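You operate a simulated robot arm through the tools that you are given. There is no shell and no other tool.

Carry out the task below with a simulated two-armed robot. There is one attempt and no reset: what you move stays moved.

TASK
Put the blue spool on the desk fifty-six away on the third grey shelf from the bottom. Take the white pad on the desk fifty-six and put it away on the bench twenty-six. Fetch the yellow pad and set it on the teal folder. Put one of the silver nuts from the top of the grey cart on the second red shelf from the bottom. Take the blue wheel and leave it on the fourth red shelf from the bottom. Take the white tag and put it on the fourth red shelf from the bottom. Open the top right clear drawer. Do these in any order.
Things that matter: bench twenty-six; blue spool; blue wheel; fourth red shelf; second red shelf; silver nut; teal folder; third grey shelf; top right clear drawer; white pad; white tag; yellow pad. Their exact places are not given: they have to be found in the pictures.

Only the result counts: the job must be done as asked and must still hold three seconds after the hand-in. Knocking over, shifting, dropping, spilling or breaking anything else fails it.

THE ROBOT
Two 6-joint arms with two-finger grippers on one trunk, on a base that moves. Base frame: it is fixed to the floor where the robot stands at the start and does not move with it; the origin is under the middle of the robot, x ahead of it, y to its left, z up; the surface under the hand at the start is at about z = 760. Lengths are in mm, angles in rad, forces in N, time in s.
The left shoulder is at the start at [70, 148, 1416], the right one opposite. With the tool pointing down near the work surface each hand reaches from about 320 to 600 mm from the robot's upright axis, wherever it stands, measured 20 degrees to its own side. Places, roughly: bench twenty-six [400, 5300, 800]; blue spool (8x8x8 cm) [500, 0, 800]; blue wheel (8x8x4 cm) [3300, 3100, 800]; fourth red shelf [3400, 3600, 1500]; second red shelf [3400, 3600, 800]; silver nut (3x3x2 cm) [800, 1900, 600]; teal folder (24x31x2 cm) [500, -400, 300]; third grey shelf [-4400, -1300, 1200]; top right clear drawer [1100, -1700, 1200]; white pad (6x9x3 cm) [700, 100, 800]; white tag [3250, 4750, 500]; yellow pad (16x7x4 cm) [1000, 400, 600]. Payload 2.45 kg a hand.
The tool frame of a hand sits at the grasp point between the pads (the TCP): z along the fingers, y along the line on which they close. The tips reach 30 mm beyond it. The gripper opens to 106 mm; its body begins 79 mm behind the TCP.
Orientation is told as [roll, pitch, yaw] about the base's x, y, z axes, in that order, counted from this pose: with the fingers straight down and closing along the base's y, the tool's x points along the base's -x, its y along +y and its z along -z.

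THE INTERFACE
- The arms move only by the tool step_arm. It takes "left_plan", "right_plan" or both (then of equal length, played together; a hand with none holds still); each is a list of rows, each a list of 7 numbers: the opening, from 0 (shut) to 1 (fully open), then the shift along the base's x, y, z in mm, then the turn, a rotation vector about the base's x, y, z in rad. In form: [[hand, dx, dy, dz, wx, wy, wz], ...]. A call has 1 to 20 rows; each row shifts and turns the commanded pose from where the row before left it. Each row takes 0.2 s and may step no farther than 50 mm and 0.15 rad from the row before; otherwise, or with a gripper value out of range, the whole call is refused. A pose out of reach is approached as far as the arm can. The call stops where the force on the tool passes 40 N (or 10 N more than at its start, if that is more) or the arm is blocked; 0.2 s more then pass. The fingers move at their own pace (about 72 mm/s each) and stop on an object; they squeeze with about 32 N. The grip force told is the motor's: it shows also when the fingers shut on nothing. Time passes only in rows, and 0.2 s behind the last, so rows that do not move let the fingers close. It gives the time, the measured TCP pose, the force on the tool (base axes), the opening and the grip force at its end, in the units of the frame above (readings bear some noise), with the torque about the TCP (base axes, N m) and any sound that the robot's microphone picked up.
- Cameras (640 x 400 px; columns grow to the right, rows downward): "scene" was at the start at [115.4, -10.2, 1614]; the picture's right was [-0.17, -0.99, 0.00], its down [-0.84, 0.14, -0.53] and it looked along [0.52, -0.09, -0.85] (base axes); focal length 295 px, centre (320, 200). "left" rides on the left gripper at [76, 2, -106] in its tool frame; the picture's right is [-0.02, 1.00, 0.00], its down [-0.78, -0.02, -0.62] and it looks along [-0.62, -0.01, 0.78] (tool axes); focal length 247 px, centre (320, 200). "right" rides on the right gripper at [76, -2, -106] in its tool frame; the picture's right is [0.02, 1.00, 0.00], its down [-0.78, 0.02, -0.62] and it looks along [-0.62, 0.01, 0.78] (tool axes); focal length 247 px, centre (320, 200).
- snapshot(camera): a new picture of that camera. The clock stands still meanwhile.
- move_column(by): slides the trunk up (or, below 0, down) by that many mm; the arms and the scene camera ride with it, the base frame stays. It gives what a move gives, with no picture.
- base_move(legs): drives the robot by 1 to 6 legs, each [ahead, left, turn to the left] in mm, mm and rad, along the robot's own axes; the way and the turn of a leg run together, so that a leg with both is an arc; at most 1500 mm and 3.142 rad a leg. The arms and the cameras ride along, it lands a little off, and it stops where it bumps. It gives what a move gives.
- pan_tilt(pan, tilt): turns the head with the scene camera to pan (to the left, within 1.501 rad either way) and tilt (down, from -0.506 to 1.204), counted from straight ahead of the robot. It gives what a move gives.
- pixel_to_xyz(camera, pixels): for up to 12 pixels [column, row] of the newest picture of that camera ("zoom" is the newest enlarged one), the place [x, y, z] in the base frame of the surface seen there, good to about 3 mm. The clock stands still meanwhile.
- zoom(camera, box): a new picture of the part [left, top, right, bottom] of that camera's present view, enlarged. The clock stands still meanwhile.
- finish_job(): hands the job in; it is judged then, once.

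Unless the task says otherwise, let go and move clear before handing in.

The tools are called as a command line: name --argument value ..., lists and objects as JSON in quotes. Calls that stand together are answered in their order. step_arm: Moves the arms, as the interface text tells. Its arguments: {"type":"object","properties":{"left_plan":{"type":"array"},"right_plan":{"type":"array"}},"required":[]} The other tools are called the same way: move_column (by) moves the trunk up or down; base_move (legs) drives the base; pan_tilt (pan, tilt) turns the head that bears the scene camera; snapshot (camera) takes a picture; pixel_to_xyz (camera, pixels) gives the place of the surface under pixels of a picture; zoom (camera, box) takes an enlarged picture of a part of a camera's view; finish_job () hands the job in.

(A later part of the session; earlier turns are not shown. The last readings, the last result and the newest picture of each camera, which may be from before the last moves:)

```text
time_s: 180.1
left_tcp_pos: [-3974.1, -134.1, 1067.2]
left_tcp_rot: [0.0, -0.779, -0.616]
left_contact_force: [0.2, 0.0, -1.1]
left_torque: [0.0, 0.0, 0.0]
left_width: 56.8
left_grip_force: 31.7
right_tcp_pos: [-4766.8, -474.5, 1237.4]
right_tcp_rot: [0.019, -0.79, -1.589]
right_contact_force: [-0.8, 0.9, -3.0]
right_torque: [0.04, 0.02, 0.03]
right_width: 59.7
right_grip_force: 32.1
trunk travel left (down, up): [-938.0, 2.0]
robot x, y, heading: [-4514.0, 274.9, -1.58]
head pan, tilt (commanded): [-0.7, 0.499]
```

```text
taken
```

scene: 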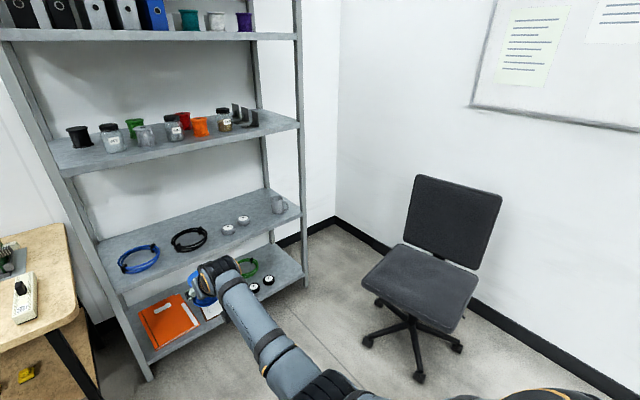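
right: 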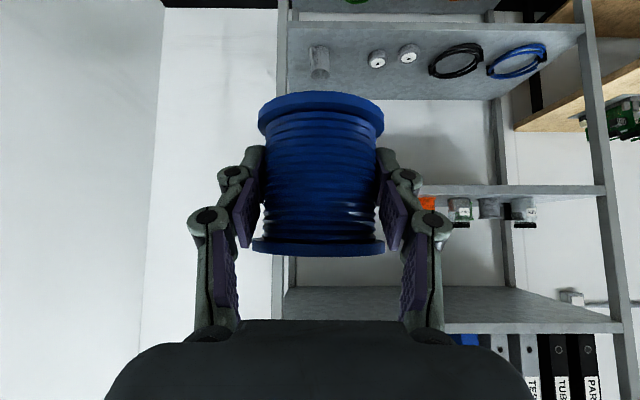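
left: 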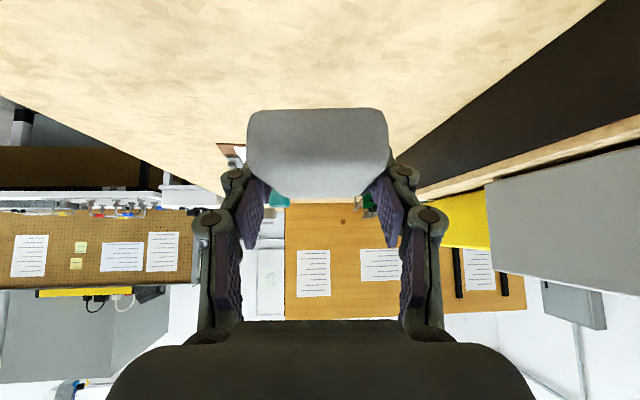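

Right hand is at z=1237 lined up at x≈−4767. I'll drive forward toward the shelf in two stages.

base_move --legs '[[560, 0, 0.01]]'

pan_tilt --pan -0.3 --tilt 0.5

snapshot --camera "scene"

snapshot --camera "right"

```text
time_s: 183.3
left_tcp_pos: [-3970.0, -695.5, 1066.4]
left_tcp_rot: [0.0, -0.779, -0.602]
left_contact_force: [0.0, -0.4, 1.0]
left_torque: [0.0, 0.04, -0.03]
left_width: 56.8
left_grip_force: 32.6
right_tcp_pos: [-4757.9, -1046.2, 1238.8]
right_tcp_rot: [0.017, -0.791, -1.573]
right_contact_force: [-0.3, -0.3, -2.6]
right_torque: [0.03, 0.0, -0.03]
right_width: 59.7
right_grip_force: 31.7
trunk travel left (down, up): [-938.0, 2.0]
robot x, y, heading: [-4518.4, -300.3, -1.574]
head pan, tilt (commanded): [-0.7, 0.499]
```

```text
time_s: 184.2
left_tcp_pos: [-3969.3, -697.5, 1065.2]
left_tcp_rot: [0.0, -0.779, -0.602]
left_contact_force: [0.1, -0.3, -1.3]
left_torque: [-0.03, -0.01, 0.02]
left_width: 56.5
left_grip_force: 31.9
right_tcp_pos: [-4760.1, -1049.6, 1236.3]
right_tcp_rot: [0.017, -0.792, -1.576]
right_contact_force: [0.1, -0.1, -3.1]
right_torque: [-0.02, -0.01, 0.02]
right_width: 59.6
right_grip_force: 32.0
trunk travel left (down, up): [-938.0, 2.0]
robot x, y, heading: [-4517.0, -295.4, -1.567]
head pan, tilt (commanded): [-0.3, 0.499]
```

```text
taken
```

scene: 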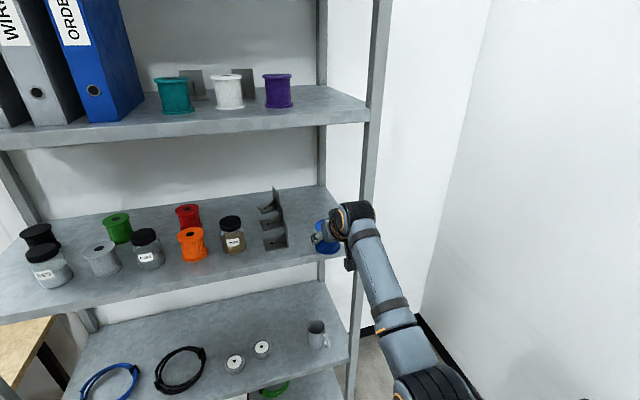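

```text
taken
```

right: 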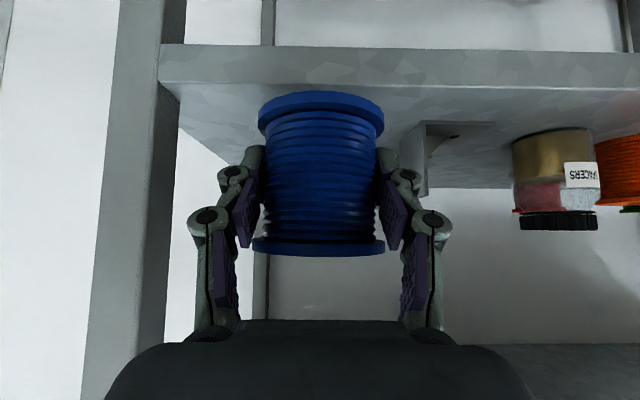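

The spool is between the post (left) and the bracket (right) in view. I'll advance another 125 mm, shifting slightly toward −x.

base_move --legs '[[125, -6, 0]]'

snapshot --camera "right"

snapshot --camera "scene"

```text
time_s: 185.5
left_tcp_pos: [-3974.7, -819.5, 1067.6]
left_tcp_rot: [-0.003, -0.778, -0.599]
left_contact_force: [-1.0, 0.3, -1.0]
left_torque: [-0.04, 0.0, 0.0]
left_width: 56.5
left_grip_force: 32.4
right_tcp_pos: [-4762.9, -1171.7, 1239.9]
right_tcp_rot: [0.017, -0.794, -1.573]
right_contact_force: [-0.2, -0.3, -2.7]
right_torque: [-0.01, 0.03, 0.01]
right_width: 59.9
right_grip_force: 31.5
trunk travel left (down, up): [-938.0, 2.0]
robot x, y, heading: [-4527.6, -420.8, -1.57]
head pan, tilt (commanded): [-0.3, 0.499]
```

```text
taken
```

right: 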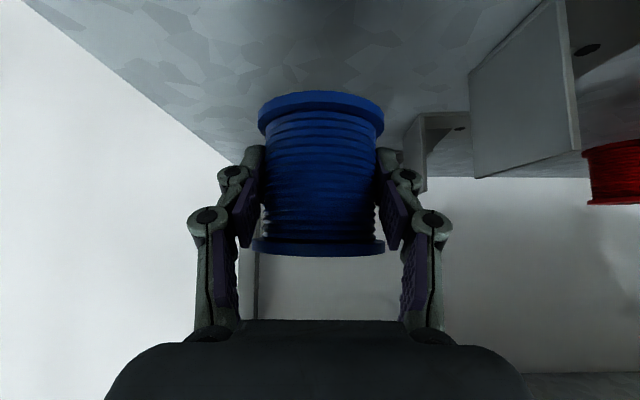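

```text
taken
```

scene: 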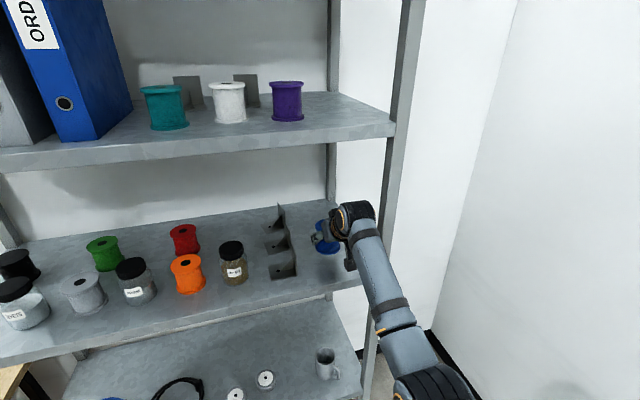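

I'll check the distances from the hand to the bracket and the board height here.

pixel_to_xyz --camera "right" --pixels '[[480, 100], [475, 160], [430, 150], [410, 140], [250, 60], [400, 60], [320, 60], [200, 100]]'

zoom --camera "scene" --box '[250, 180, 400, 300]'

```text
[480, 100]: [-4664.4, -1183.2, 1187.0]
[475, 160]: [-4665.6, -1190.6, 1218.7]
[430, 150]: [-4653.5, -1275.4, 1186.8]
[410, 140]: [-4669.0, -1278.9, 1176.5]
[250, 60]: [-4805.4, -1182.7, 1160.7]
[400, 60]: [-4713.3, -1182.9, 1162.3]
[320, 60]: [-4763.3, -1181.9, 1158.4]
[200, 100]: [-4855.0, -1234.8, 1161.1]
```

```text
3.33 times, centred on (325, 240) of scene
```

zoom: 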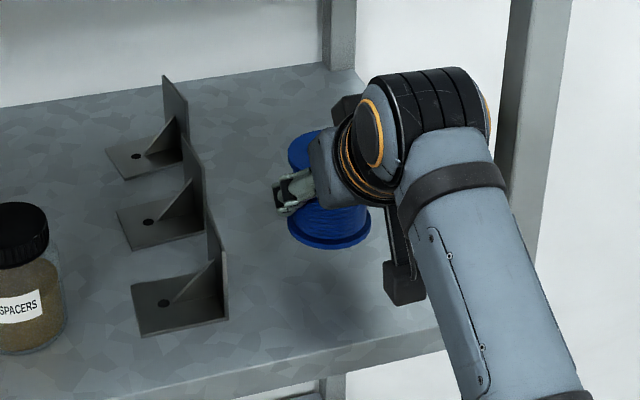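

Clearance to the bracket (x=−4665) is fine. Lowering the spool onto the board.

step_arm --right_plan '[[0, 0, 0, -15, 0, 0, 0], [0, 0, 0, -12, 0, 0, 0], [0, 0, 0, -6, 0, 0, 0], [0, 0, 0, -3, 0, 0, 0], [0, 0, 0, 0, 0, 0, 0]]'

snapshot --camera "right"

```text
time_s: 186.7
left_tcp_pos: [-3973.7, -820.7, 1065.6]
left_tcp_rot: [0.0, -0.779, -0.6]
left_contact_force: [-0.6, -0.1, -1.1]
left_torque: [-0.01, 0.0, 0.0]
left_width: 56.5
left_grip_force: 31.6
right_tcp_pos: [-4763.9, -1174.5, 1200.5]
right_tcp_rot: [0.018, -0.791, -1.572]
right_contact_force: [-0.4, -0.6, -2.6]
right_torque: [0.01, -0.01, -0.02]
right_width: 59.7
right_grip_force: 32.0
trunk travel left (down, up): [-938.0, 2.0]
robot x, y, heading: [-4526.7, -421.9, -1.571]
head pan, tilt (commanded): [-0.3, 0.499]
```

```text
taken
```

right: 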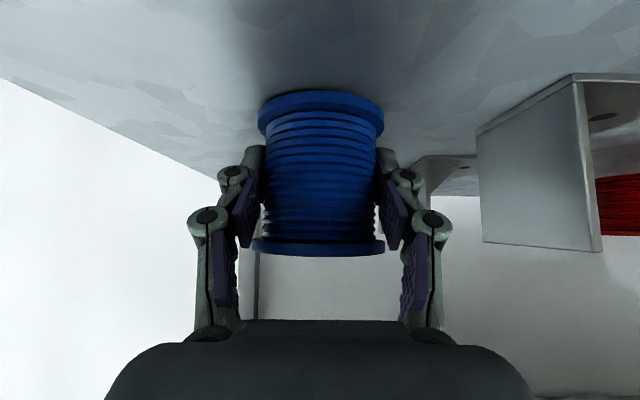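

Still no contact (−2.6 N is the spool's weight). I'll go down in 2 mm steps.

step_arm --right_plan '[[0, 0, 0, -2, 0, 0, 0], [0, 0, 0, -2, 0, 0, 0]]'

pixel_to_xyz --camera "right" --pixels '[[320, 98], [320, 110], [320, 94], [270, 115], [375, 115], [320, 80]]'

```text
time_s: 187.3
left_tcp_pos: [-3973.3, -821.2, 1065.7]
left_tcp_rot: [0.001, -0.78, -0.6]
left_contact_force: [0.1, -0.1, 0.0]
left_torque: [-0.01, -0.05, 0.02]
left_width: 56.4
left_grip_force: 31.8
right_tcp_pos: [-4763.4, -1174.4, 1198.8]
right_tcp_rot: [0.019, -0.792, -1.572]
right_contact_force: [-0.2, -0.6, -1.2]
right_torque: [-0.03, 0.07, 0.04]
right_width: 59.7
right_grip_force: 31.8
trunk travel left (down, up): [-938.0, 2.0]
robot x, y, heading: [-4525.7, -424.7, -1.567]
head pan, tilt (commanded): [-0.3, 0.499]
```

```text
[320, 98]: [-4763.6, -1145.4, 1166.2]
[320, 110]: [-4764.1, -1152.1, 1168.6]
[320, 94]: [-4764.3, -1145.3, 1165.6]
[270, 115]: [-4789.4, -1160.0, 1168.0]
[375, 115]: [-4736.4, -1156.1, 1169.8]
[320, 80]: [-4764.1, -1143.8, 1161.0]
```

Contact is beginning. A couple more millimetres and then release gently.

step_arm --right_plan '[[0, 0, 0, -2, 0, 0, 0], [0, 0, 0, -1, 0, 0, 0], [0, 0, 0, 0, 0, 0, 0]]'

```text
time_s: 188.1
left_tcp_pos: [-3973.6, -821.3, 1066.6]
left_tcp_rot: [0.0, -0.78, -0.599]
left_contact_force: [1.2, 0.8, -0.1]
left_torque: [-0.02, 0.0, -0.02]
left_width: 56.8
left_grip_force: 32.4
right_tcp_pos: [-4764.2, -1174.4, 1199.3]
right_tcp_rot: [0.015, -0.797, -1.571]
right_contact_force: [-3.6, -4.1, 14.0]
right_torque: [-0.37, 0.68, 0.17]
right_width: 59.6
right_grip_force: 31.6
trunk travel left (down, up): [-938.0, 2.0]
robot x, y, heading: [-4526.0, -423.1, -1.566]
head pan, tilt (commanded): [-0.3, 0.499]
```

Firm contact (14 N). I'll ease 1 mm and open to ~82 mm, then back out.

step_arm --right_plan '[[0, 0, 0, 1, 0, 0, 0], [0.65, 0, 0, 0, 0, 0, 0], [0.78, 0, 0, 0, 0, 0, 0], [0.78, 0, 0, 0, 0, 0, 0]]'

snapshot --camera "right"

zoom --camera "scene" --box '[250, 180, 400, 300]'

```text
time_s: 189.1
left_tcp_pos: [-3973.6, -820.4, 1067.2]
left_tcp_rot: [-0.002, -0.779, -0.6]
left_contact_force: [0.7, 0.3, -0.3]
left_torque: [0.01, -0.01, 0.02]
left_width: 56.4
left_grip_force: 32.0
right_tcp_pos: [-4761.7, -1174.5, 1196.4]
right_tcp_rot: [0.017, -0.791, -1.571]
right_contact_force: [0.1, -0.3, 0.2]
right_torque: [0.0, 0.0, -0.02]
right_width: 82.6
right_grip_force: 0.0
trunk travel left (down, up): [-938.0, 2.0]
robot x, y, heading: [-4524.8, -423.9, -1.566]
head pan, tilt (commanded): [-0.3, 0.499]
```

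```text
taken
```

right: 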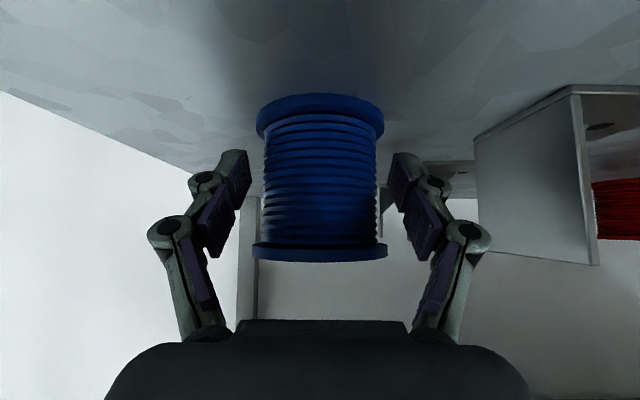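

```text
3.33 times, centred on (325, 240) of scene
```

zoom: 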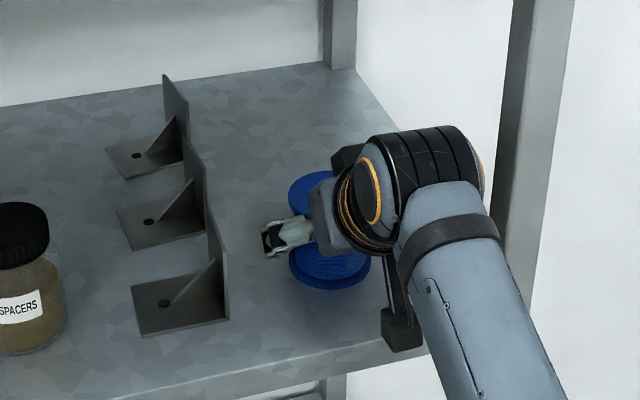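

The spool stands on the third shelf. I'll retract along the tool axis and back the base away.

step_arm --right_plan '[[0.78, 0, 15, 12, 0, 0, 0], [0.78, 0, 25, 20, 0, 0, 0], [0.78, 0, 35, 20, 0, 0, 0]]'

base_move --legs '[[-650, 0, 0]]'

snapshot --camera "scene"

```text
time_s: 189.9
left_tcp_pos: [-3974.3, -820.0, 1066.6]
left_tcp_rot: [-0.002, -0.779, -0.598]
left_contact_force: [-0.7, -0.3, 0.1]
left_torque: [-0.02, -0.01, -0.01]
left_width: 56.4
left_grip_force: 32.4
right_tcp_pos: [-4761.2, -1098.7, 1248.7]
right_tcp_rot: [0.018, -0.795, -1.571]
right_contact_force: [-0.8, -0.1, -0.1]
right_torque: [-0.01, 0.01, -0.01]
right_width: 82.8
right_grip_force: 0.1
trunk travel left (down, up): [-938.0, 2.0]
robot x, y, heading: [-4529.0, -420.8, -1.568]
head pan, tilt (commanded): [-0.3, 0.499]
```

```text
time_s: 193.6
left_tcp_pos: [-3976.9, -150.6, 1065.2]
left_tcp_rot: [0.001, -0.778, -0.585]
left_contact_force: [-0.2, -1.1, 0.0]
left_torque: [0.02, 0.01, 0.01]
left_width: 56.6
left_grip_force: 31.6
right_tcp_pos: [-4759.7, -441.9, 1245.9]
right_tcp_rot: [0.016, -0.791, -1.558]
right_contact_force: [0.7, -0.4, -0.3]
right_torque: [0.02, -0.02, 0.01]
right_width: 82.4
right_grip_force: 0.1
trunk travel left (down, up): [-938.0, 2.0]
robot x, y, heading: [-4528.5, 238.1, -1.545]
head pan, tilt (commanded): [-0.3, 0.499]
```

```text
taken
```

scene: 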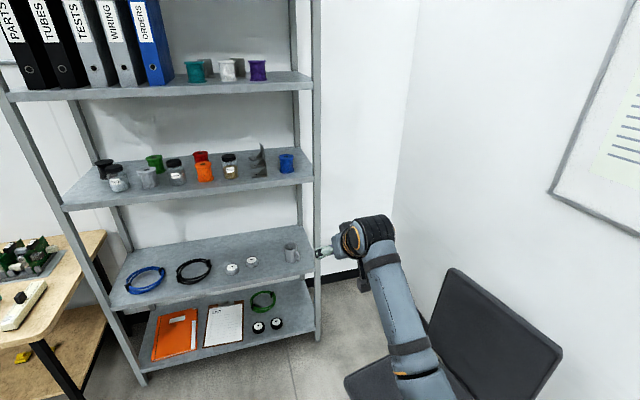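

The spool is safely in place next to the brackets. I'll bring the left hand back to the front for narrow travel, then turn east.

step_arm --left_plan '[[0, -30, -29, 2, 0, 0, -0.087], [0, -30, -29, 2, 0, 0, -0.087], [0, -30, -29, 2, 0, 0, -0.087], [0, -30, -29, 2, 0, 0, -0.087], [0, -30, -29, 2, 0, 0, -0.087], [0, -30, -29, 2, 0, 0, -0.087], [0, -30, -29, 2, 0, 0, -0.087], [0, -30, -29, 2, 0, 0, -0.087], [0, -30, -29, 2, 0, 0, -0.087], [0, -30, -29, 2, 0, 0, -0.087]]'

base_move --legs '[[0, 0, 1.545], [1500, 0, 0], [330, 50, 0], [0, 700, 0]]'

pan_tilt --pan 0.0 --tilt 0.5

snapshot --camera "scene"

```text
time_s: 195.8
left_tcp_pos: [-4276.5, -441.6, 1089.1]
left_tcp_rot: [0.002, -0.777, -1.456]
left_contact_force: [-0.2, 0.5, -0.5]
left_torque: [-0.01, 0.01, -0.01]
left_width: 56.7
left_grip_force: 31.7
right_tcp_pos: [-4760.0, -444.4, 1245.4]
right_tcp_rot: [0.018, -0.79, -1.557]
right_contact_force: [0.4, -0.2, -0.1]
right_torque: [-0.04, -0.03, 0.02]
right_width: 82.5
right_grip_force: 0.1
trunk travel left (down, up): [-938.0, 2.0]
robot x, y, heading: [-4533.0, 238.7, -1.548]
head pan, tilt (commanded): [-0.3, 0.499]
```

```text
time_s: 212.3
left_tcp_pos: [-2017.7, 1282.4, 1090.0]
left_tcp_rot: [0.002, -0.779, 0.102]
left_contact_force: [0.5, 0.9, -0.6]
left_torque: [0.03, 0.01, -0.02]
left_width: 56.5
left_grip_force: 32.3
right_tcp_pos: [-2022.1, 799.6, 1246.6]
right_tcp_rot: [0.019, -0.79, 0.0]
right_contact_force: [0.9, -0.1, 0.1]
right_torque: [0.03, -0.03, 0.03]
right_width: 82.7
right_grip_force: 0.1
trunk travel left (down, up): [-938.0, 2.0]
robot x, y, heading: [-2697.7, 1034.9, 0.008]
head pan, tilt (commanded): [-0.3, 0.499]
```

```text
time_s: 213.1
left_tcp_pos: [-2017.7, 1285.1, 1089.4]
left_tcp_rot: [-0.001, -0.778, 0.106]
left_contact_force: [-0.7, -0.2, -0.7]
left_torque: [-0.01, 0.0, 0.0]
left_width: 56.5
left_grip_force: 32.1
right_tcp_pos: [-2020.9, 800.6, 1246.9]
right_tcp_rot: [0.017, -0.792, 0.002]
right_contact_force: [0.0, -0.1, 0.9]
right_torque: [0.01, 0.01, -0.04]
right_width: 82.5
right_grip_force: 0.0
trunk travel left (down, up): [-938.0, 2.0]
robot x, y, heading: [-2697.1, 1036.2, 0.013]
head pan, tilt (commanded): [0.0, 0.499]
```

```text
taken
```

scene: 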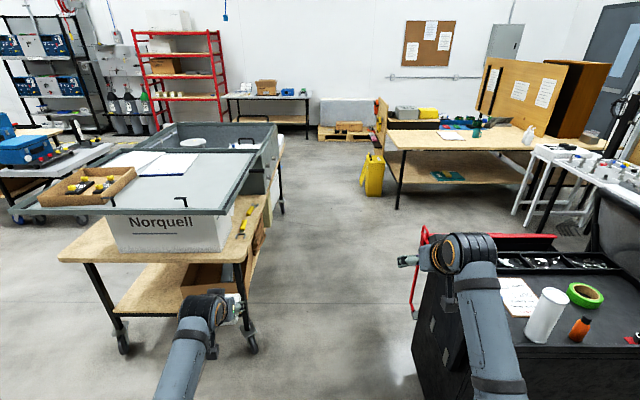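

The corridor ahead is open between bench and trolley. I'll centre on y≈990 and drive east.

base_move --legs '[[0, -45, -0.013], [1450, 0, 0]]'

base_move --legs '[[1450, 0, 0]]'

pan_tilt --pan 0.6 --tilt 0.4

snapshot --camera "scene"

```text
time_s: 220.6
left_tcp_pos: [-600.8, 1210.1, 1090.1]
left_tcp_rot: [-0.001, -0.777, 0.084]
left_contact_force: [-0.5, 0.4, -0.2]
left_torque: [0.01, 0.01, -0.01]
left_width: 56.5
left_grip_force: 32.0
right_tcp_pos: [-615.6, 726.9, 1246.7]
right_tcp_rot: [0.018, -0.792, -0.019]
right_contact_force: [-0.1, -0.3, -0.3]
right_torque: [0.01, -0.02, 0.01]
right_width: 82.5
right_grip_force: 0.1
trunk travel left (down, up): [-938.0, 2.0]
robot x, y, heading: [-1287.4, 978.4, -0.012]
head pan, tilt (commanded): [0.0, 0.499]
```

```text
time_s: 227.8
left_tcp_pos: [839.9, 1206.6, 1089.2]
left_tcp_rot: [0.0, -0.777, 0.095]
left_contact_force: [-0.1, -0.1, 0.0]
left_torque: [0.01, -0.02, 0.01]
left_width: 56.2
left_grip_force: 32.2
right_tcp_pos: [831.9, 722.1, 1247.9]
right_tcp_rot: [0.017, -0.794, -0.009]
right_contact_force: [-0.1, -0.1, 0.0]
right_torque: [0.0, 0.02, 0.0]
right_width: 82.8
right_grip_force: 0.0
trunk travel left (down, up): [-938.0, 2.0]
robot x, y, heading: [161.4, 964.4, 0.003]
head pan, tilt (commanded): [0.0, 0.499]
```

```text
time_s: 228.8
left_tcp_pos: [839.5, 1205.8, 1090.9]
left_tcp_rot: [0.0, -0.778, 0.094]
left_contact_force: [-0.9, -0.3, -0.3]
left_torque: [0.03, 0.02, 0.0]
left_width: 56.6
left_grip_force: 31.8
right_tcp_pos: [831.3, 722.4, 1247.2]
right_tcp_rot: [0.018, -0.793, -0.008]
right_contact_force: [0.3, 0.8, -0.1]
right_torque: [0.0, -0.01, -0.02]
right_width: 82.8
right_grip_force: 0.1
trunk travel left (down, up): [-938.0, 2.0]
robot x, y, heading: [153.5, 965.4, -0.004]
head pan, tilt (commanded): [0.6, 0.4]
```

```text
taken
```

scene: 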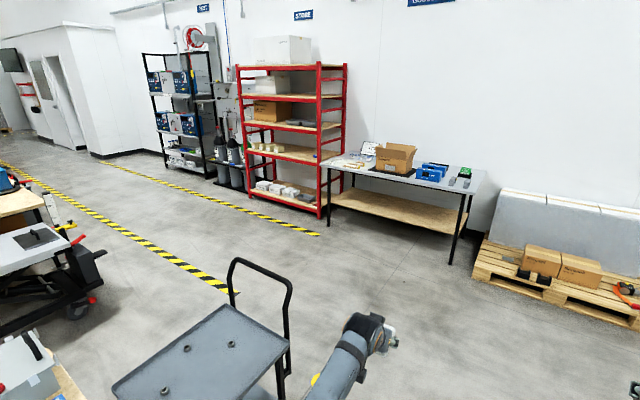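

The cart with its three nuts is close by (nuts at (187,348), (231,345), (200,370)-ish). With the right hand free I can pick a nut on the way. Let me measure the cart.

pan_tilt --pan 0.9 --tilt 0.7

snapshot --camera "scene"

zoom --camera "scene" --box '[260, 170, 460, 300]'

```text
time_s: 229.6
left_tcp_pos: [839.7, 1205.7, 1090.0]
left_tcp_rot: [0.0, -0.778, 0.094]
left_contact_force: [0.4, 0.1, -0.2]
left_torque: [-0.02, 0.04, -0.04]
left_width: 56.8
left_grip_force: 32.0
right_tcp_pos: [831.9, 722.6, 1247.6]
right_tcp_rot: [0.017, -0.793, -0.008]
right_contact_force: [-0.4, 0.4, 0.0]
right_torque: [0.03, -0.01, 0.03]
right_width: 82.5
right_grip_force: 0.0
trunk travel left (down, up): [-938.0, 2.0]
robot x, y, heading: [157.0, 964.6, -0.005]
head pan, tilt (commanded): [0.901, 0.7]
```

```text
taken
```

scene: 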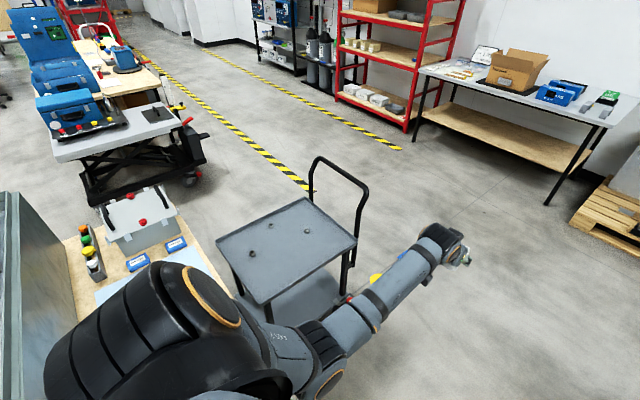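

```text
3.08 times, centred on (360, 235) of scene
```

zoom: 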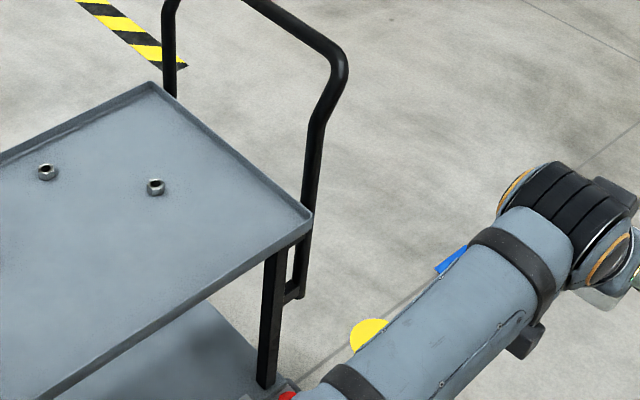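

pixel_to_xyz --camera "zoom" --pixels '[[155, 182], [155, 192], [47, 170], [152, 85], [308, 210], [70, 385], [310, 130], [170, 60], [100, 250]]'

pixel_to_xyz --camera "scene" --pixels '[[253, 253], [217, 240], [262, 303], [357, 238], [305, 198], [270, 226], [307, 231], [312, 165], [365, 185], [130, 250]]'

```text
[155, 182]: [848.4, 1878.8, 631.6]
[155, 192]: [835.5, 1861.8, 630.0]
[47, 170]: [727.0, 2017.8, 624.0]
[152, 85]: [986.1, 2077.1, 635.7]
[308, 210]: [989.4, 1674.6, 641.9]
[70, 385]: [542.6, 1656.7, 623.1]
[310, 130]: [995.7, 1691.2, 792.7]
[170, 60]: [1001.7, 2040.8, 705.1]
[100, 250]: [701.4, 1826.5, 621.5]
```

```text
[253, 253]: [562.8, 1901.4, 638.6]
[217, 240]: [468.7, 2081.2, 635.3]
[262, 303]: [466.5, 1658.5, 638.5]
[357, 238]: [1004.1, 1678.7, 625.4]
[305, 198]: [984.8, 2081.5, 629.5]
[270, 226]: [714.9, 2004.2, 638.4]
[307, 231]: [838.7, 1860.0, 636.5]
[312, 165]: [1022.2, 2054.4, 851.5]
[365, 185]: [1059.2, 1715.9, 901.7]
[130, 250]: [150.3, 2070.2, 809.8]
```

Cart top: x 467–988, y 1660–2080, z≈622; nuts at about (840,1868), (720,2008), (563,1901). I'll position the robot facing +y in front of the cart to take the nut at (840,1868).

base_move --legs '[[470, 0, 0], [0, 0, 1.575], [290, 0, 0]]'

pan_tilt --pan -0.1 --tilt 0.8

snapshot --camera "scene"

snapshot --camera "right"

```text
time_s: 237.9
left_tcp_pos: [431.9, 1946.4, 1090.5]
left_tcp_rot: [-0.001, -0.781, 1.634]
left_contact_force: [-0.7, -0.3, 0.3]
left_torque: [0.01, -0.02, -0.05]
left_width: 56.5
left_grip_force: 31.9
right_tcp_pos: [914.5, 1924.1, 1248.1]
right_tcp_rot: [0.018, -0.795, 1.53]
right_contact_force: [0.7, -0.8, -0.4]
right_torque: [-0.01, -0.06, -0.02]
right_width: 82.5
right_grip_force: 0.0
trunk travel left (down, up): [-938.0, 2.0]
robot x, y, heading: [646.4, 1257.2, 1.538]
head pan, tilt (commanded): [0.901, 0.7]
```

```text
time_s: 239.1
left_tcp_pos: [431.1, 1948.6, 1090.0]
left_tcp_rot: [0.0, -0.779, 1.634]
left_contact_force: [0.9, -1.1, -0.3]
left_torque: [-0.01, -0.03, 0.03]
left_width: 56.9
left_grip_force: 32.1
right_tcp_pos: [914.7, 1925.6, 1247.0]
right_tcp_rot: [0.018, -0.793, 1.531]
right_contact_force: [-0.2, -1.1, -0.6]
right_torque: [0.03, -0.01, 0.01]
right_width: 82.8
right_grip_force: 0.0
trunk travel left (down, up): [-938.0, 2.0]
robot x, y, heading: [651.6, 1257.6, 1.541]
head pan, tilt (commanded): [-0.099, 0.799]
```

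```text
taken
```

scene: 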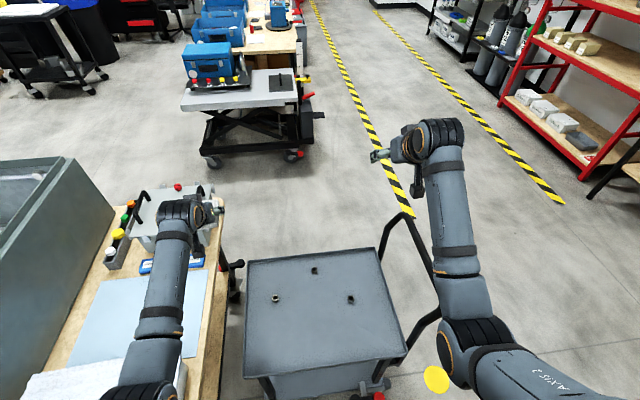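

```text
taken
```

right: 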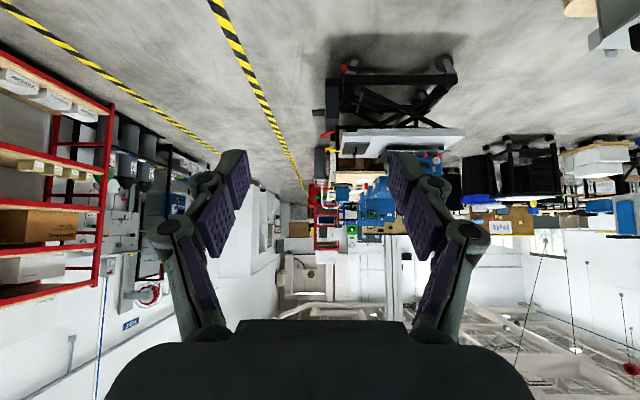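

I'll raise the left hand, lower the trunk 240 mm, and bring the open right hand down over the nut.

step_arm --left_plan '[[0, 0, 0, 45, 0, 0, 0], [0, 0, 0, 45, 0, 0, 0], [0, 0, 0, 45, 0, 0, 0]]'

move_column --by -240

step_arm --right_plan '[[0.7, -10, -9, -40, 0, 0, 0], [0.7, -10, -9, -40, 0, 0, 0], [0.7, -10, -9, -40, 0, 0, 0], [0.7, -10, -9, -40, 0, 0, 0], [0.7, -10, -9, -40, 0, 0, 0], [0.7, -10, -9, -40, 0, 0, 0], [0.7, -10, -9, -40, 0, 0, 0]]'

snapshot --camera "right"

snapshot --camera "scene"

```text
time_s: 239.9
left_tcp_pos: [431.1, 1946.8, 1224.2]
left_tcp_rot: [0.0, -0.776, 1.634]
left_contact_force: [0.3, -0.6, 0.5]
left_torque: [0.01, -0.01, 0.03]
left_width: 56.5
left_grip_force: 32.3
right_tcp_pos: [915.2, 1925.7, 1247.3]
right_tcp_rot: [0.017, -0.792, 1.532]
right_contact_force: [0.6, 0.4, 0.5]
right_torque: [0.01, 0.03, 0.02]
right_width: 82.7
right_grip_force: 0.0
trunk travel left (down, up): [-938.0, 2.0]
robot x, y, heading: [654.2, 1263.5, 1.534]
head pan, tilt (commanded): [-0.099, 0.799]
```

```text
time_s: 242.4
left_tcp_pos: [431.4, 1948.5, 985.1]
left_tcp_rot: [0.001, -0.778, 1.635]
left_contact_force: [-0.6, 0.3, 0.0]
left_torque: [0.04, 0.03, 0.0]
left_width: 56.7
left_grip_force: 32.0
right_tcp_pos: [915.4, 1925.7, 1006.0]
right_tcp_rot: [0.018, -0.793, 1.531]
right_contact_force: [0.4, 0.5, -0.1]
right_torque: [0.03, -0.02, 0.03]
right_width: 82.8
right_grip_force: 0.0
trunk travel left (down, up): [-698.0, 242.0]
robot x, y, heading: [650.8, 1256.4, 1.541]
head pan, tilt (commanded): [-0.099, 0.799]
```

```text
time_s: 244.0
left_tcp_pos: [430.4, 1949.0, 985.0]
left_tcp_rot: [0.0, -0.779, 1.634]
left_contact_force: [0.7, -0.6, 0.3]
left_torque: [0.01, 0.01, -0.03]
left_width: 56.3
left_grip_force: 32.3
right_tcp_pos: [846.4, 1859.2, 726.9]
right_tcp_rot: [0.017, -0.792, 1.531]
right_contact_force: [-0.4, -0.8, -0.2]
right_torque: [0.03, -0.01, 0.0]
right_width: 74.2
right_grip_force: 0.0
trunk travel left (down, up): [-698.0, 242.0]
robot x, y, heading: [655.1, 1259.0, 1.536]
head pan, tilt (commanded): [-0.099, 0.799]
```

```text
taken
```

right: 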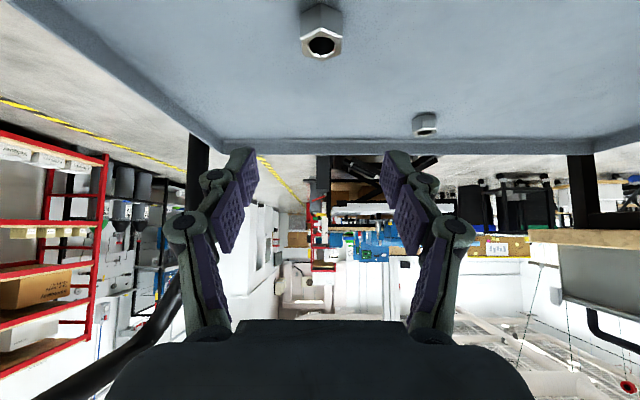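

```text
taken
```

scene: 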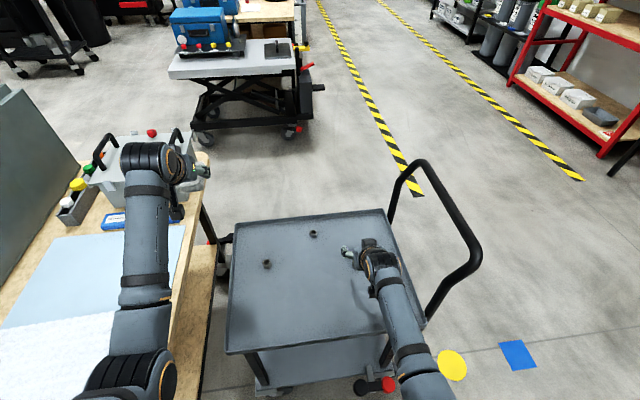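

The nut is right ahead in the right camera at (321,35). I'll measure it.

zoom --camera "right" --box '[270, 0, 370, 70]'

pixel_to_xyz --camera "zoom" --pixels '[[195, 60], [455, 60], [320, 60], [195, 210], [460, 210], [320, 220], [240, 330], [400, 340], [320, 180], [320, 130]]'

```text
5.71 times, centred on (320, 35) of right
```

zoom: 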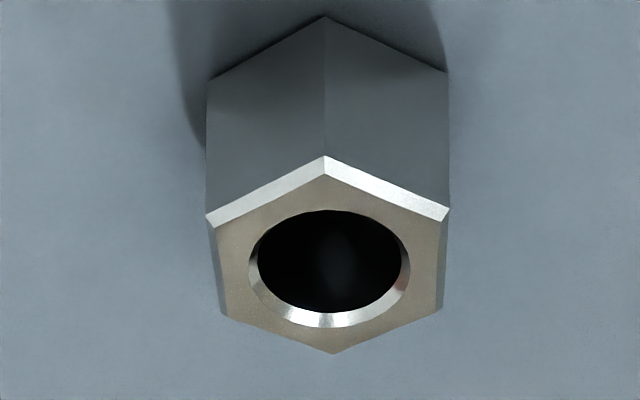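

```text
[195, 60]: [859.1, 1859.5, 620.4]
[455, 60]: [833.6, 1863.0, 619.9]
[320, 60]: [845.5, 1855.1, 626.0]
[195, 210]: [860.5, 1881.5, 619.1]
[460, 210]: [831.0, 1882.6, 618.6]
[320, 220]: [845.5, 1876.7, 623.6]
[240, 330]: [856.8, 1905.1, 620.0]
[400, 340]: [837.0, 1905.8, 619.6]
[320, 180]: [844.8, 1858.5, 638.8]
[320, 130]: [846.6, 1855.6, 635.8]
```

The nut (24 mm across flats, flats facing ±x) is centred at (845.5,1868.5), z 620–640. I'll descend around it and close.

step_arm --right_plan '[[0.55, -0.5, 0, -25, 0, 0, 0], [0.55, 0, 0, -25, 0, 0, 0], [0.55, 0, -1, -15, 0, 0, 0], [0.55, 0, 0, -9, 0, 0, 0], [0.55, 0, 0, -3, 0, 0, 0]]'

snapshot --camera "right"

```text
time_s: 245.2
left_tcp_pos: [431.1, 1948.1, 984.9]
left_tcp_rot: [0.001, -0.779, 1.632]
left_contact_force: [-0.2, 0.5, -1.1]
left_torque: [0.01, -0.01, 0.02]
left_width: 56.8
left_grip_force: 32.2
right_tcp_pos: [846.0, 1859.7, 650.8]
right_tcp_rot: [0.017, -0.793, 1.53]
right_contact_force: [-0.4, -0.1, -0.2]
right_torque: [0.02, -0.03, -0.03]
right_width: 58.5
right_grip_force: 0.1
trunk travel left (down, up): [-698.0, 242.0]
robot x, y, heading: [650.5, 1257.5, 1.532]
head pan, tilt (commanded): [-0.099, 0.799]
```

```text
taken
```

right: 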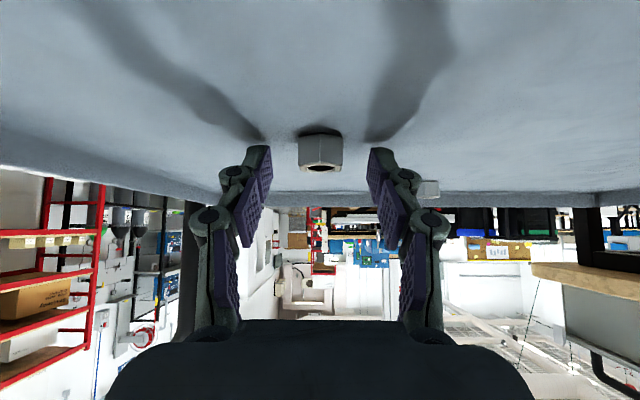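

The nut sits between the fingertips. Lower 2 mm and close.

step_arm --right_plan '[[0.55, 0, 0, -2, 0, 0, 0], [0.35, 0, 0, 0, 0, 0, 0], [0.2, 0, 0, 0, 0, 0, 0], [0, 0, 0, 0, 0, 0, 0], [0, 0, 0, 0, 0, 0, 0]]'

snapshot --camera "right"

```text
time_s: 246.4
left_tcp_pos: [431.8, 1947.3, 983.6]
left_tcp_rot: [-0.002, -0.779, 1.635]
left_contact_force: [0.1, -0.1, -0.8]
left_torque: [0.0, 0.0, 0.05]
left_width: 56.8
left_grip_force: 32.1
right_tcp_pos: [845.8, 1859.5, 648.6]
right_tcp_rot: [0.018, -0.793, 1.532]
right_contact_force: [1.3, -0.1, 3.2]
right_torque: [0.07, -0.08, 0.01]
right_width: 24.0
right_grip_force: 31.7
trunk travel left (down, up): [-698.0, 242.0]
robot x, y, heading: [651.1, 1257.9, 1.539]
head pan, tilt (commanded): [-0.099, 0.799]
```

```text
taken
```

right: 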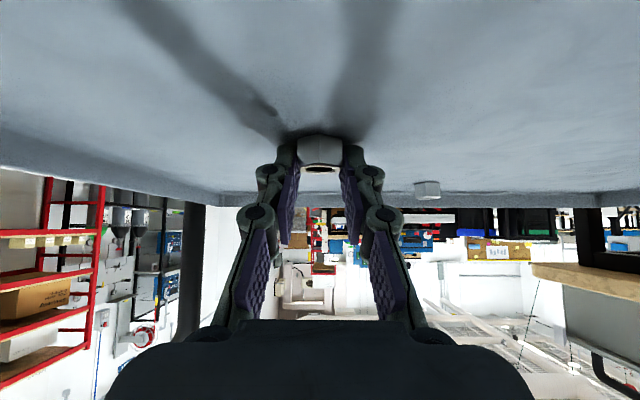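

Gripped at 24 mm. I'll lift it and check.

step_arm --right_plan '[[0, 0, 0, 10, 0, 0, 0], [0, 0, 0, 30, 0, 0, 0], [0, 0, 0, 45, 0, 0, 0], [0, 0, 0, 45, 0, 0, 0], [0, 0, 0, 45, 0, 0, 0]]'

snapshot --camera "right"

pan_tilt --pan 0.2 --tilt 0.35

snapshot --camera "scene"

```text
time_s: 247.6
left_tcp_pos: [432.0, 1948.0, 984.1]
left_tcp_rot: [-0.001, -0.778, 1.633]
left_contact_force: [-0.7, 0.6, -1.2]
left_torque: [0.03, -0.01, -0.01]
left_width: 56.6
left_grip_force: 32.0
right_tcp_pos: [847.9, 1861.6, 826.4]
right_tcp_rot: [0.017, -0.79, 1.53]
right_contact_force: [-1.0, -0.4, 0.2]
right_torque: [-0.02, -0.03, 0.04]
right_width: 23.9
right_grip_force: 32.5
trunk travel left (down, up): [-698.0, 242.0]
robot x, y, heading: [649.4, 1257.5, 1.539]
head pan, tilt (commanded): [-0.099, 0.799]
```

```text
taken
```

right: 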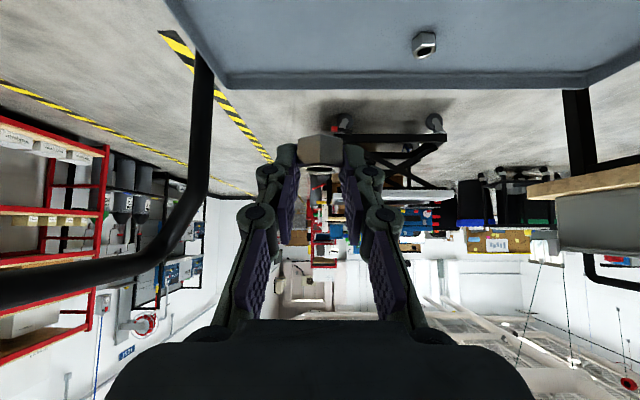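

```text
time_s: 248.5
left_tcp_pos: [431.1, 1948.1, 984.7]
left_tcp_rot: [0.0, -0.78, 1.634]
left_contact_force: [-0.3, -0.7, 0.1]
left_torque: [0.03, 0.02, 0.02]
left_width: 56.8
left_grip_force: 31.8
right_tcp_pos: [848.5, 1862.9, 825.8]
right_tcp_rot: [0.019, -0.793, 1.528]
right_contact_force: [-0.8, -0.1, -0.3]
right_torque: [-0.03, 0.03, 0.01]
right_width: 23.7
right_grip_force: 31.9
trunk travel left (down, up): [-698.0, 242.0]
robot x, y, heading: [651.3, 1257.2, 1.536]
head pan, tilt (commanded): [0.201, 0.351]
```

```text
taken
```

scene: 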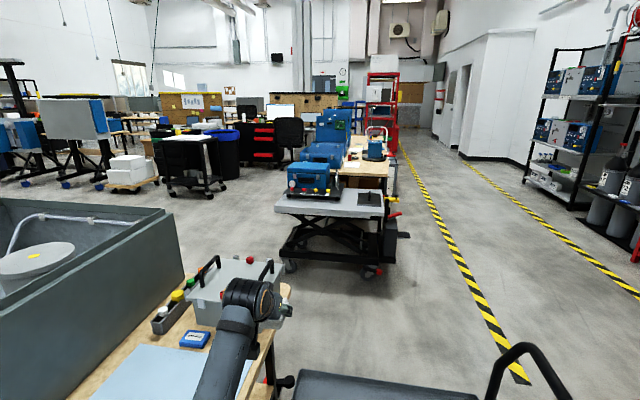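

The nut is held. I'll zoom at the benches ahead to identify bench twenty-six around (400,5300).

zoom --camera "scene" --box '[270, 80, 430, 290]'

pixel_to_xyz --camera "zoom" --pixels '[[300, 245], [400, 255], [400, 205], [390, 190], [420, 130], [440, 180], [340, 190], [330, 270], [430, 330], [360, 150], [395, 225], [450, 260]]'

```text
1.90 times, centred on (350, 185) of scene
```

zoom: 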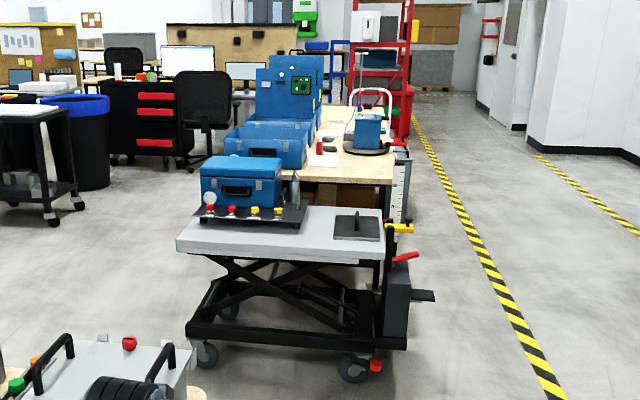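

```text
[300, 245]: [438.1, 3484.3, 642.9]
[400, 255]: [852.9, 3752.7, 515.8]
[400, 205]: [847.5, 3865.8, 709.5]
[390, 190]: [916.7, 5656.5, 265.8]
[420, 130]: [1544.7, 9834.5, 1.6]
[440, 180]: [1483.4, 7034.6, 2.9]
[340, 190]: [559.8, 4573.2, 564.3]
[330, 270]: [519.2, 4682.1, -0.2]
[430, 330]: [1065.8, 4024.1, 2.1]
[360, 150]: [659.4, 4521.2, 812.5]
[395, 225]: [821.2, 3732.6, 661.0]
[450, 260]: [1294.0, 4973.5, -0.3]
```

The wooden bench beyond the lift table is at about y 4450–6000, x up to ~830, so bench twenty-six is approached best from the aisle at x≈1500. I'll back away from the cart, move east and drive up the aisle.

base_move --legs '[[-400, 0, 0.03], [0, -900, 0], [1300, 0, 0]]'

pan_tilt --pan 0.4 --tilt 0.4

snapshot --camera "scene"

```text
time_s: 261.5
left_tcp_pos: [1285.8, 2847.3, 985.6]
left_tcp_rot: [0.001, -0.778, 1.673]
left_contact_force: [-0.3, -0.1, -1.0]
left_torque: [-0.02, 0.02, -0.02]
left_width: 56.7
left_grip_force: 31.2
right_tcp_pos: [1706.6, 2777.6, 825.0]
right_tcp_rot: [0.019, -0.792, 1.568]
right_contact_force: [0.6, -0.9, -1.0]
right_torque: [-0.01, -0.02, 0.0]
right_width: 23.8
right_grip_force: 32.0
trunk travel left (down, up): [-698.0, 242.0]
robot x, y, heading: [1532.4, 2166.8, 1.574]
head pan, tilt (commanded): [0.201, 0.351]
```

```text
time_s: 262.3
left_tcp_pos: [1286.9, 2848.0, 984.6]
left_tcp_rot: [0.0, -0.778, 1.672]
left_contact_force: [-0.1, -0.2, 0.2]
left_torque: [0.0, 0.0, 0.0]
left_width: 56.5
left_grip_force: 32.0
right_tcp_pos: [1707.1, 2778.3, 826.3]
right_tcp_rot: [0.019, -0.792, 1.568]
right_contact_force: [-0.1, -0.1, -0.4]
right_torque: [0.01, 0.02, -0.01]
right_width: 24.0
right_grip_force: 31.8
trunk travel left (down, up): [-698.0, 242.0]
robot x, y, heading: [1531.7, 2167.1, 1.573]
head pan, tilt (commanded): [0.4, 0.4]
```

```text
taken
```

scene: 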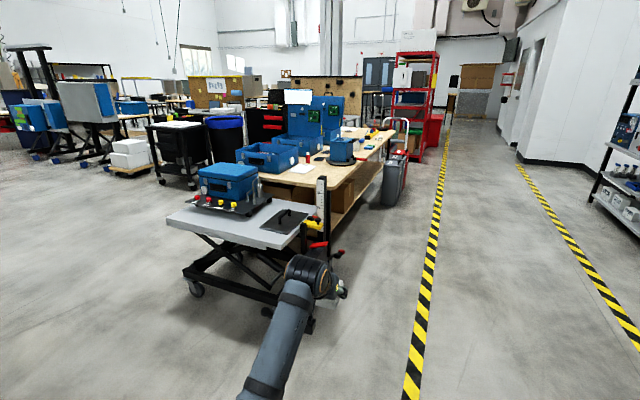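

The way is clear. I'll continue up the aisle to about y=4000 and look at the bench.

base_move --legs '[[1400, -100, 0]]'

pan_tilt --pan 0.55 --tilt 0.45

snapshot --camera "scene"

```text
time_s: 269.2
left_tcp_pos: [1366.2, 4238.3, 984.4]
left_tcp_rot: [0.001, -0.778, 1.681]
left_contact_force: [0.3, -1.2, 0.0]
left_torque: [-0.02, 0.01, 0.01]
left_width: 56.5
left_grip_force: 32.1
right_tcp_pos: [1788.0, 4173.9, 825.6]
right_tcp_rot: [0.018, -0.793, 1.576]
right_contact_force: [-0.2, 0.9, -0.9]
right_torque: [0.01, 0.02, 0.03]
right_width: 24.1
right_grip_force: 32.0
trunk travel left (down, up): [-698.0, 242.0]
robot x, y, heading: [1619.1, 3560.7, 1.586]
head pan, tilt (commanded): [0.4, 0.4]
```

```text
time_s: 269.9
left_tcp_pos: [1365.9, 4239.2, 984.0]
left_tcp_rot: [0.001, -0.778, 1.68]
left_contact_force: [0.1, 0.3, 0.3]
left_torque: [-0.01, 0.04, 0.02]
left_width: 56.5
left_grip_force: 31.7
right_tcp_pos: [1787.9, 4172.2, 825.8]
right_tcp_rot: [0.017, -0.792, 1.578]
right_contact_force: [0.6, -0.4, 0.3]
right_torque: [0.03, 0.01, 0.0]
right_width: 23.8
right_grip_force: 32.2
trunk travel left (down, up): [-698.0, 242.0]
robot x, y, heading: [1622.3, 3557.1, 1.585]
head pan, tilt (commanded): [0.55, 0.45]
```

```text
taken
```

scene: 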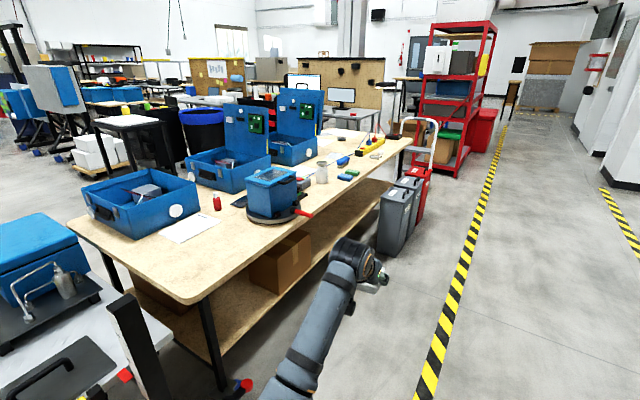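

The bench top shows a free area near its front-right corner, around (210,255). I'll measure it.

zoom --camera "scene" --box '[60, 150, 420, 310]'

pixel_to_xyz --camera "scene" --pixels '[[195, 297], [75, 225], [205, 262], [240, 245], [225, 270], [300, 213], [270, 215], [330, 180], [385, 160], [135, 225], [185, 225], [400, 140]]'

```text
1.78 times, centred on (240, 230) of scene
```

zoom: 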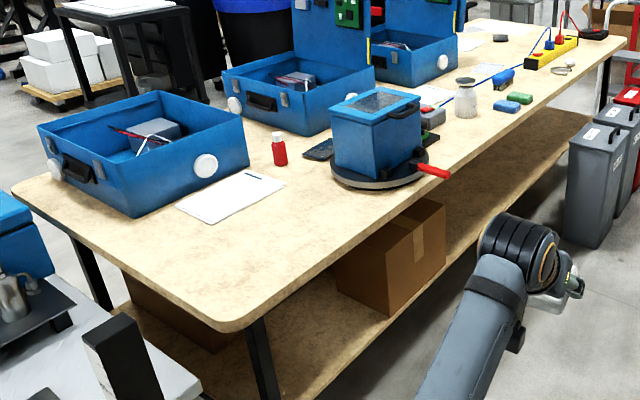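

```text
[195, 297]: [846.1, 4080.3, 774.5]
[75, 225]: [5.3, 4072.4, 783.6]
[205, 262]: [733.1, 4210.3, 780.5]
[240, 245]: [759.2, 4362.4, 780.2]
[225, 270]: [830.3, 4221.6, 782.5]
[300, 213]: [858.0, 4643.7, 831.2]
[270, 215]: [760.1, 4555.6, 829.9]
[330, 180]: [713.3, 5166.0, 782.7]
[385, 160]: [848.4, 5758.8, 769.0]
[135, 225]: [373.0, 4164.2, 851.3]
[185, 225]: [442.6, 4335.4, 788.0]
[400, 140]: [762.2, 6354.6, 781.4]
```

The bench top is at z≈781 with free space at x 600–830, y 4100–4550. I'll approach at an oblique heading (~2.45) so the right hand stays off the bench.

base_move --legs '[[540, 0, 0], [0, 0, 0.87]]'

pan_tilt --pan 0.3 --tilt 0.7

snapshot --camera "scene"

```text
time_s: 275.4
left_tcp_pos: [926.0, 4339.4, 984.6]
left_tcp_rot: [0.001, -0.779, 2.57]
left_contact_force: [-0.1, -0.2, 0.3]
left_torque: [0.03, 0.0, 0.01]
left_width: 56.6
left_grip_force: 32.1
right_tcp_pos: [1241.7, 4624.4, 826.2]
right_tcp_rot: [0.017, -0.793, 2.466]
right_contact_force: [-0.6, -0.3, 0.4]
right_torque: [-0.02, 0.02, 0.02]
right_width: 23.8
right_grip_force: 31.6
trunk travel left (down, up): [-698.0, 242.0]
robot x, y, heading: [1613.3, 4105.8, 2.473]
head pan, tilt (commanded): [0.55, 0.45]
```

```text
time_s: 276.1
left_tcp_pos: [925.7, 4340.0, 984.5]
left_tcp_rot: [0.0, -0.779, 2.569]
left_contact_force: [0.0, -0.6, -0.2]
left_torque: [-0.01, -0.01, 0.01]
left_width: 56.6
left_grip_force: 32.3
right_tcp_pos: [1241.2, 4623.9, 826.3]
right_tcp_rot: [0.017, -0.793, 2.465]
right_contact_force: [-0.5, -0.8, -1.1]
right_torque: [0.01, -0.01, 0.03]
right_width: 23.8
right_grip_force: 31.5
trunk travel left (down, up): [-698.0, 242.0]
robot x, y, heading: [1612.7, 4107.4, 2.475]
head pan, tilt (commanded): [0.3, 0.7]
```

```text
taken
```

scene: 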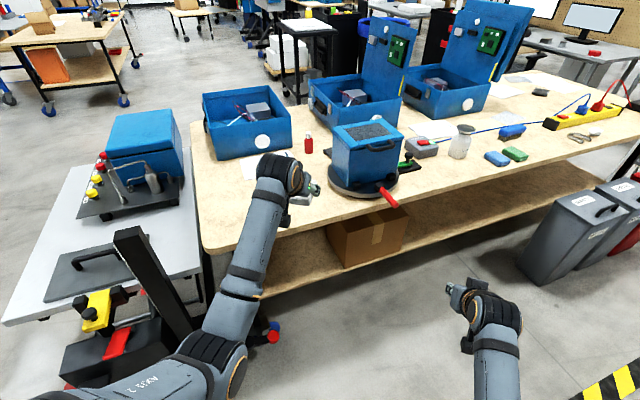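

The left hand is above the bench's free corner; the lift table's black pole (140,250) is near my left arm. I'll measure before moving.

pixel_to_xyz --camera "scene" --pixels '[[130, 235], [160, 300], [190, 340], [260, 220], [235, 290], [215, 345], [230, 215], [215, 245], [255, 165], [330, 200], [120, 345], [270, 330]]'

```text
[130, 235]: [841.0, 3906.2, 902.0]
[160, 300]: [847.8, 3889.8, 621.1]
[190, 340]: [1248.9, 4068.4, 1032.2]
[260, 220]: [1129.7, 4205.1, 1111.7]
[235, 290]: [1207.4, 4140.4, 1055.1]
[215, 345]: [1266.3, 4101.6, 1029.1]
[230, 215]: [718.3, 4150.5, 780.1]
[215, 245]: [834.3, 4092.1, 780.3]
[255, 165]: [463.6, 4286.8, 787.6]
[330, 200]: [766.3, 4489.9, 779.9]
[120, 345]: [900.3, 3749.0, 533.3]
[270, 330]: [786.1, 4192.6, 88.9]
```

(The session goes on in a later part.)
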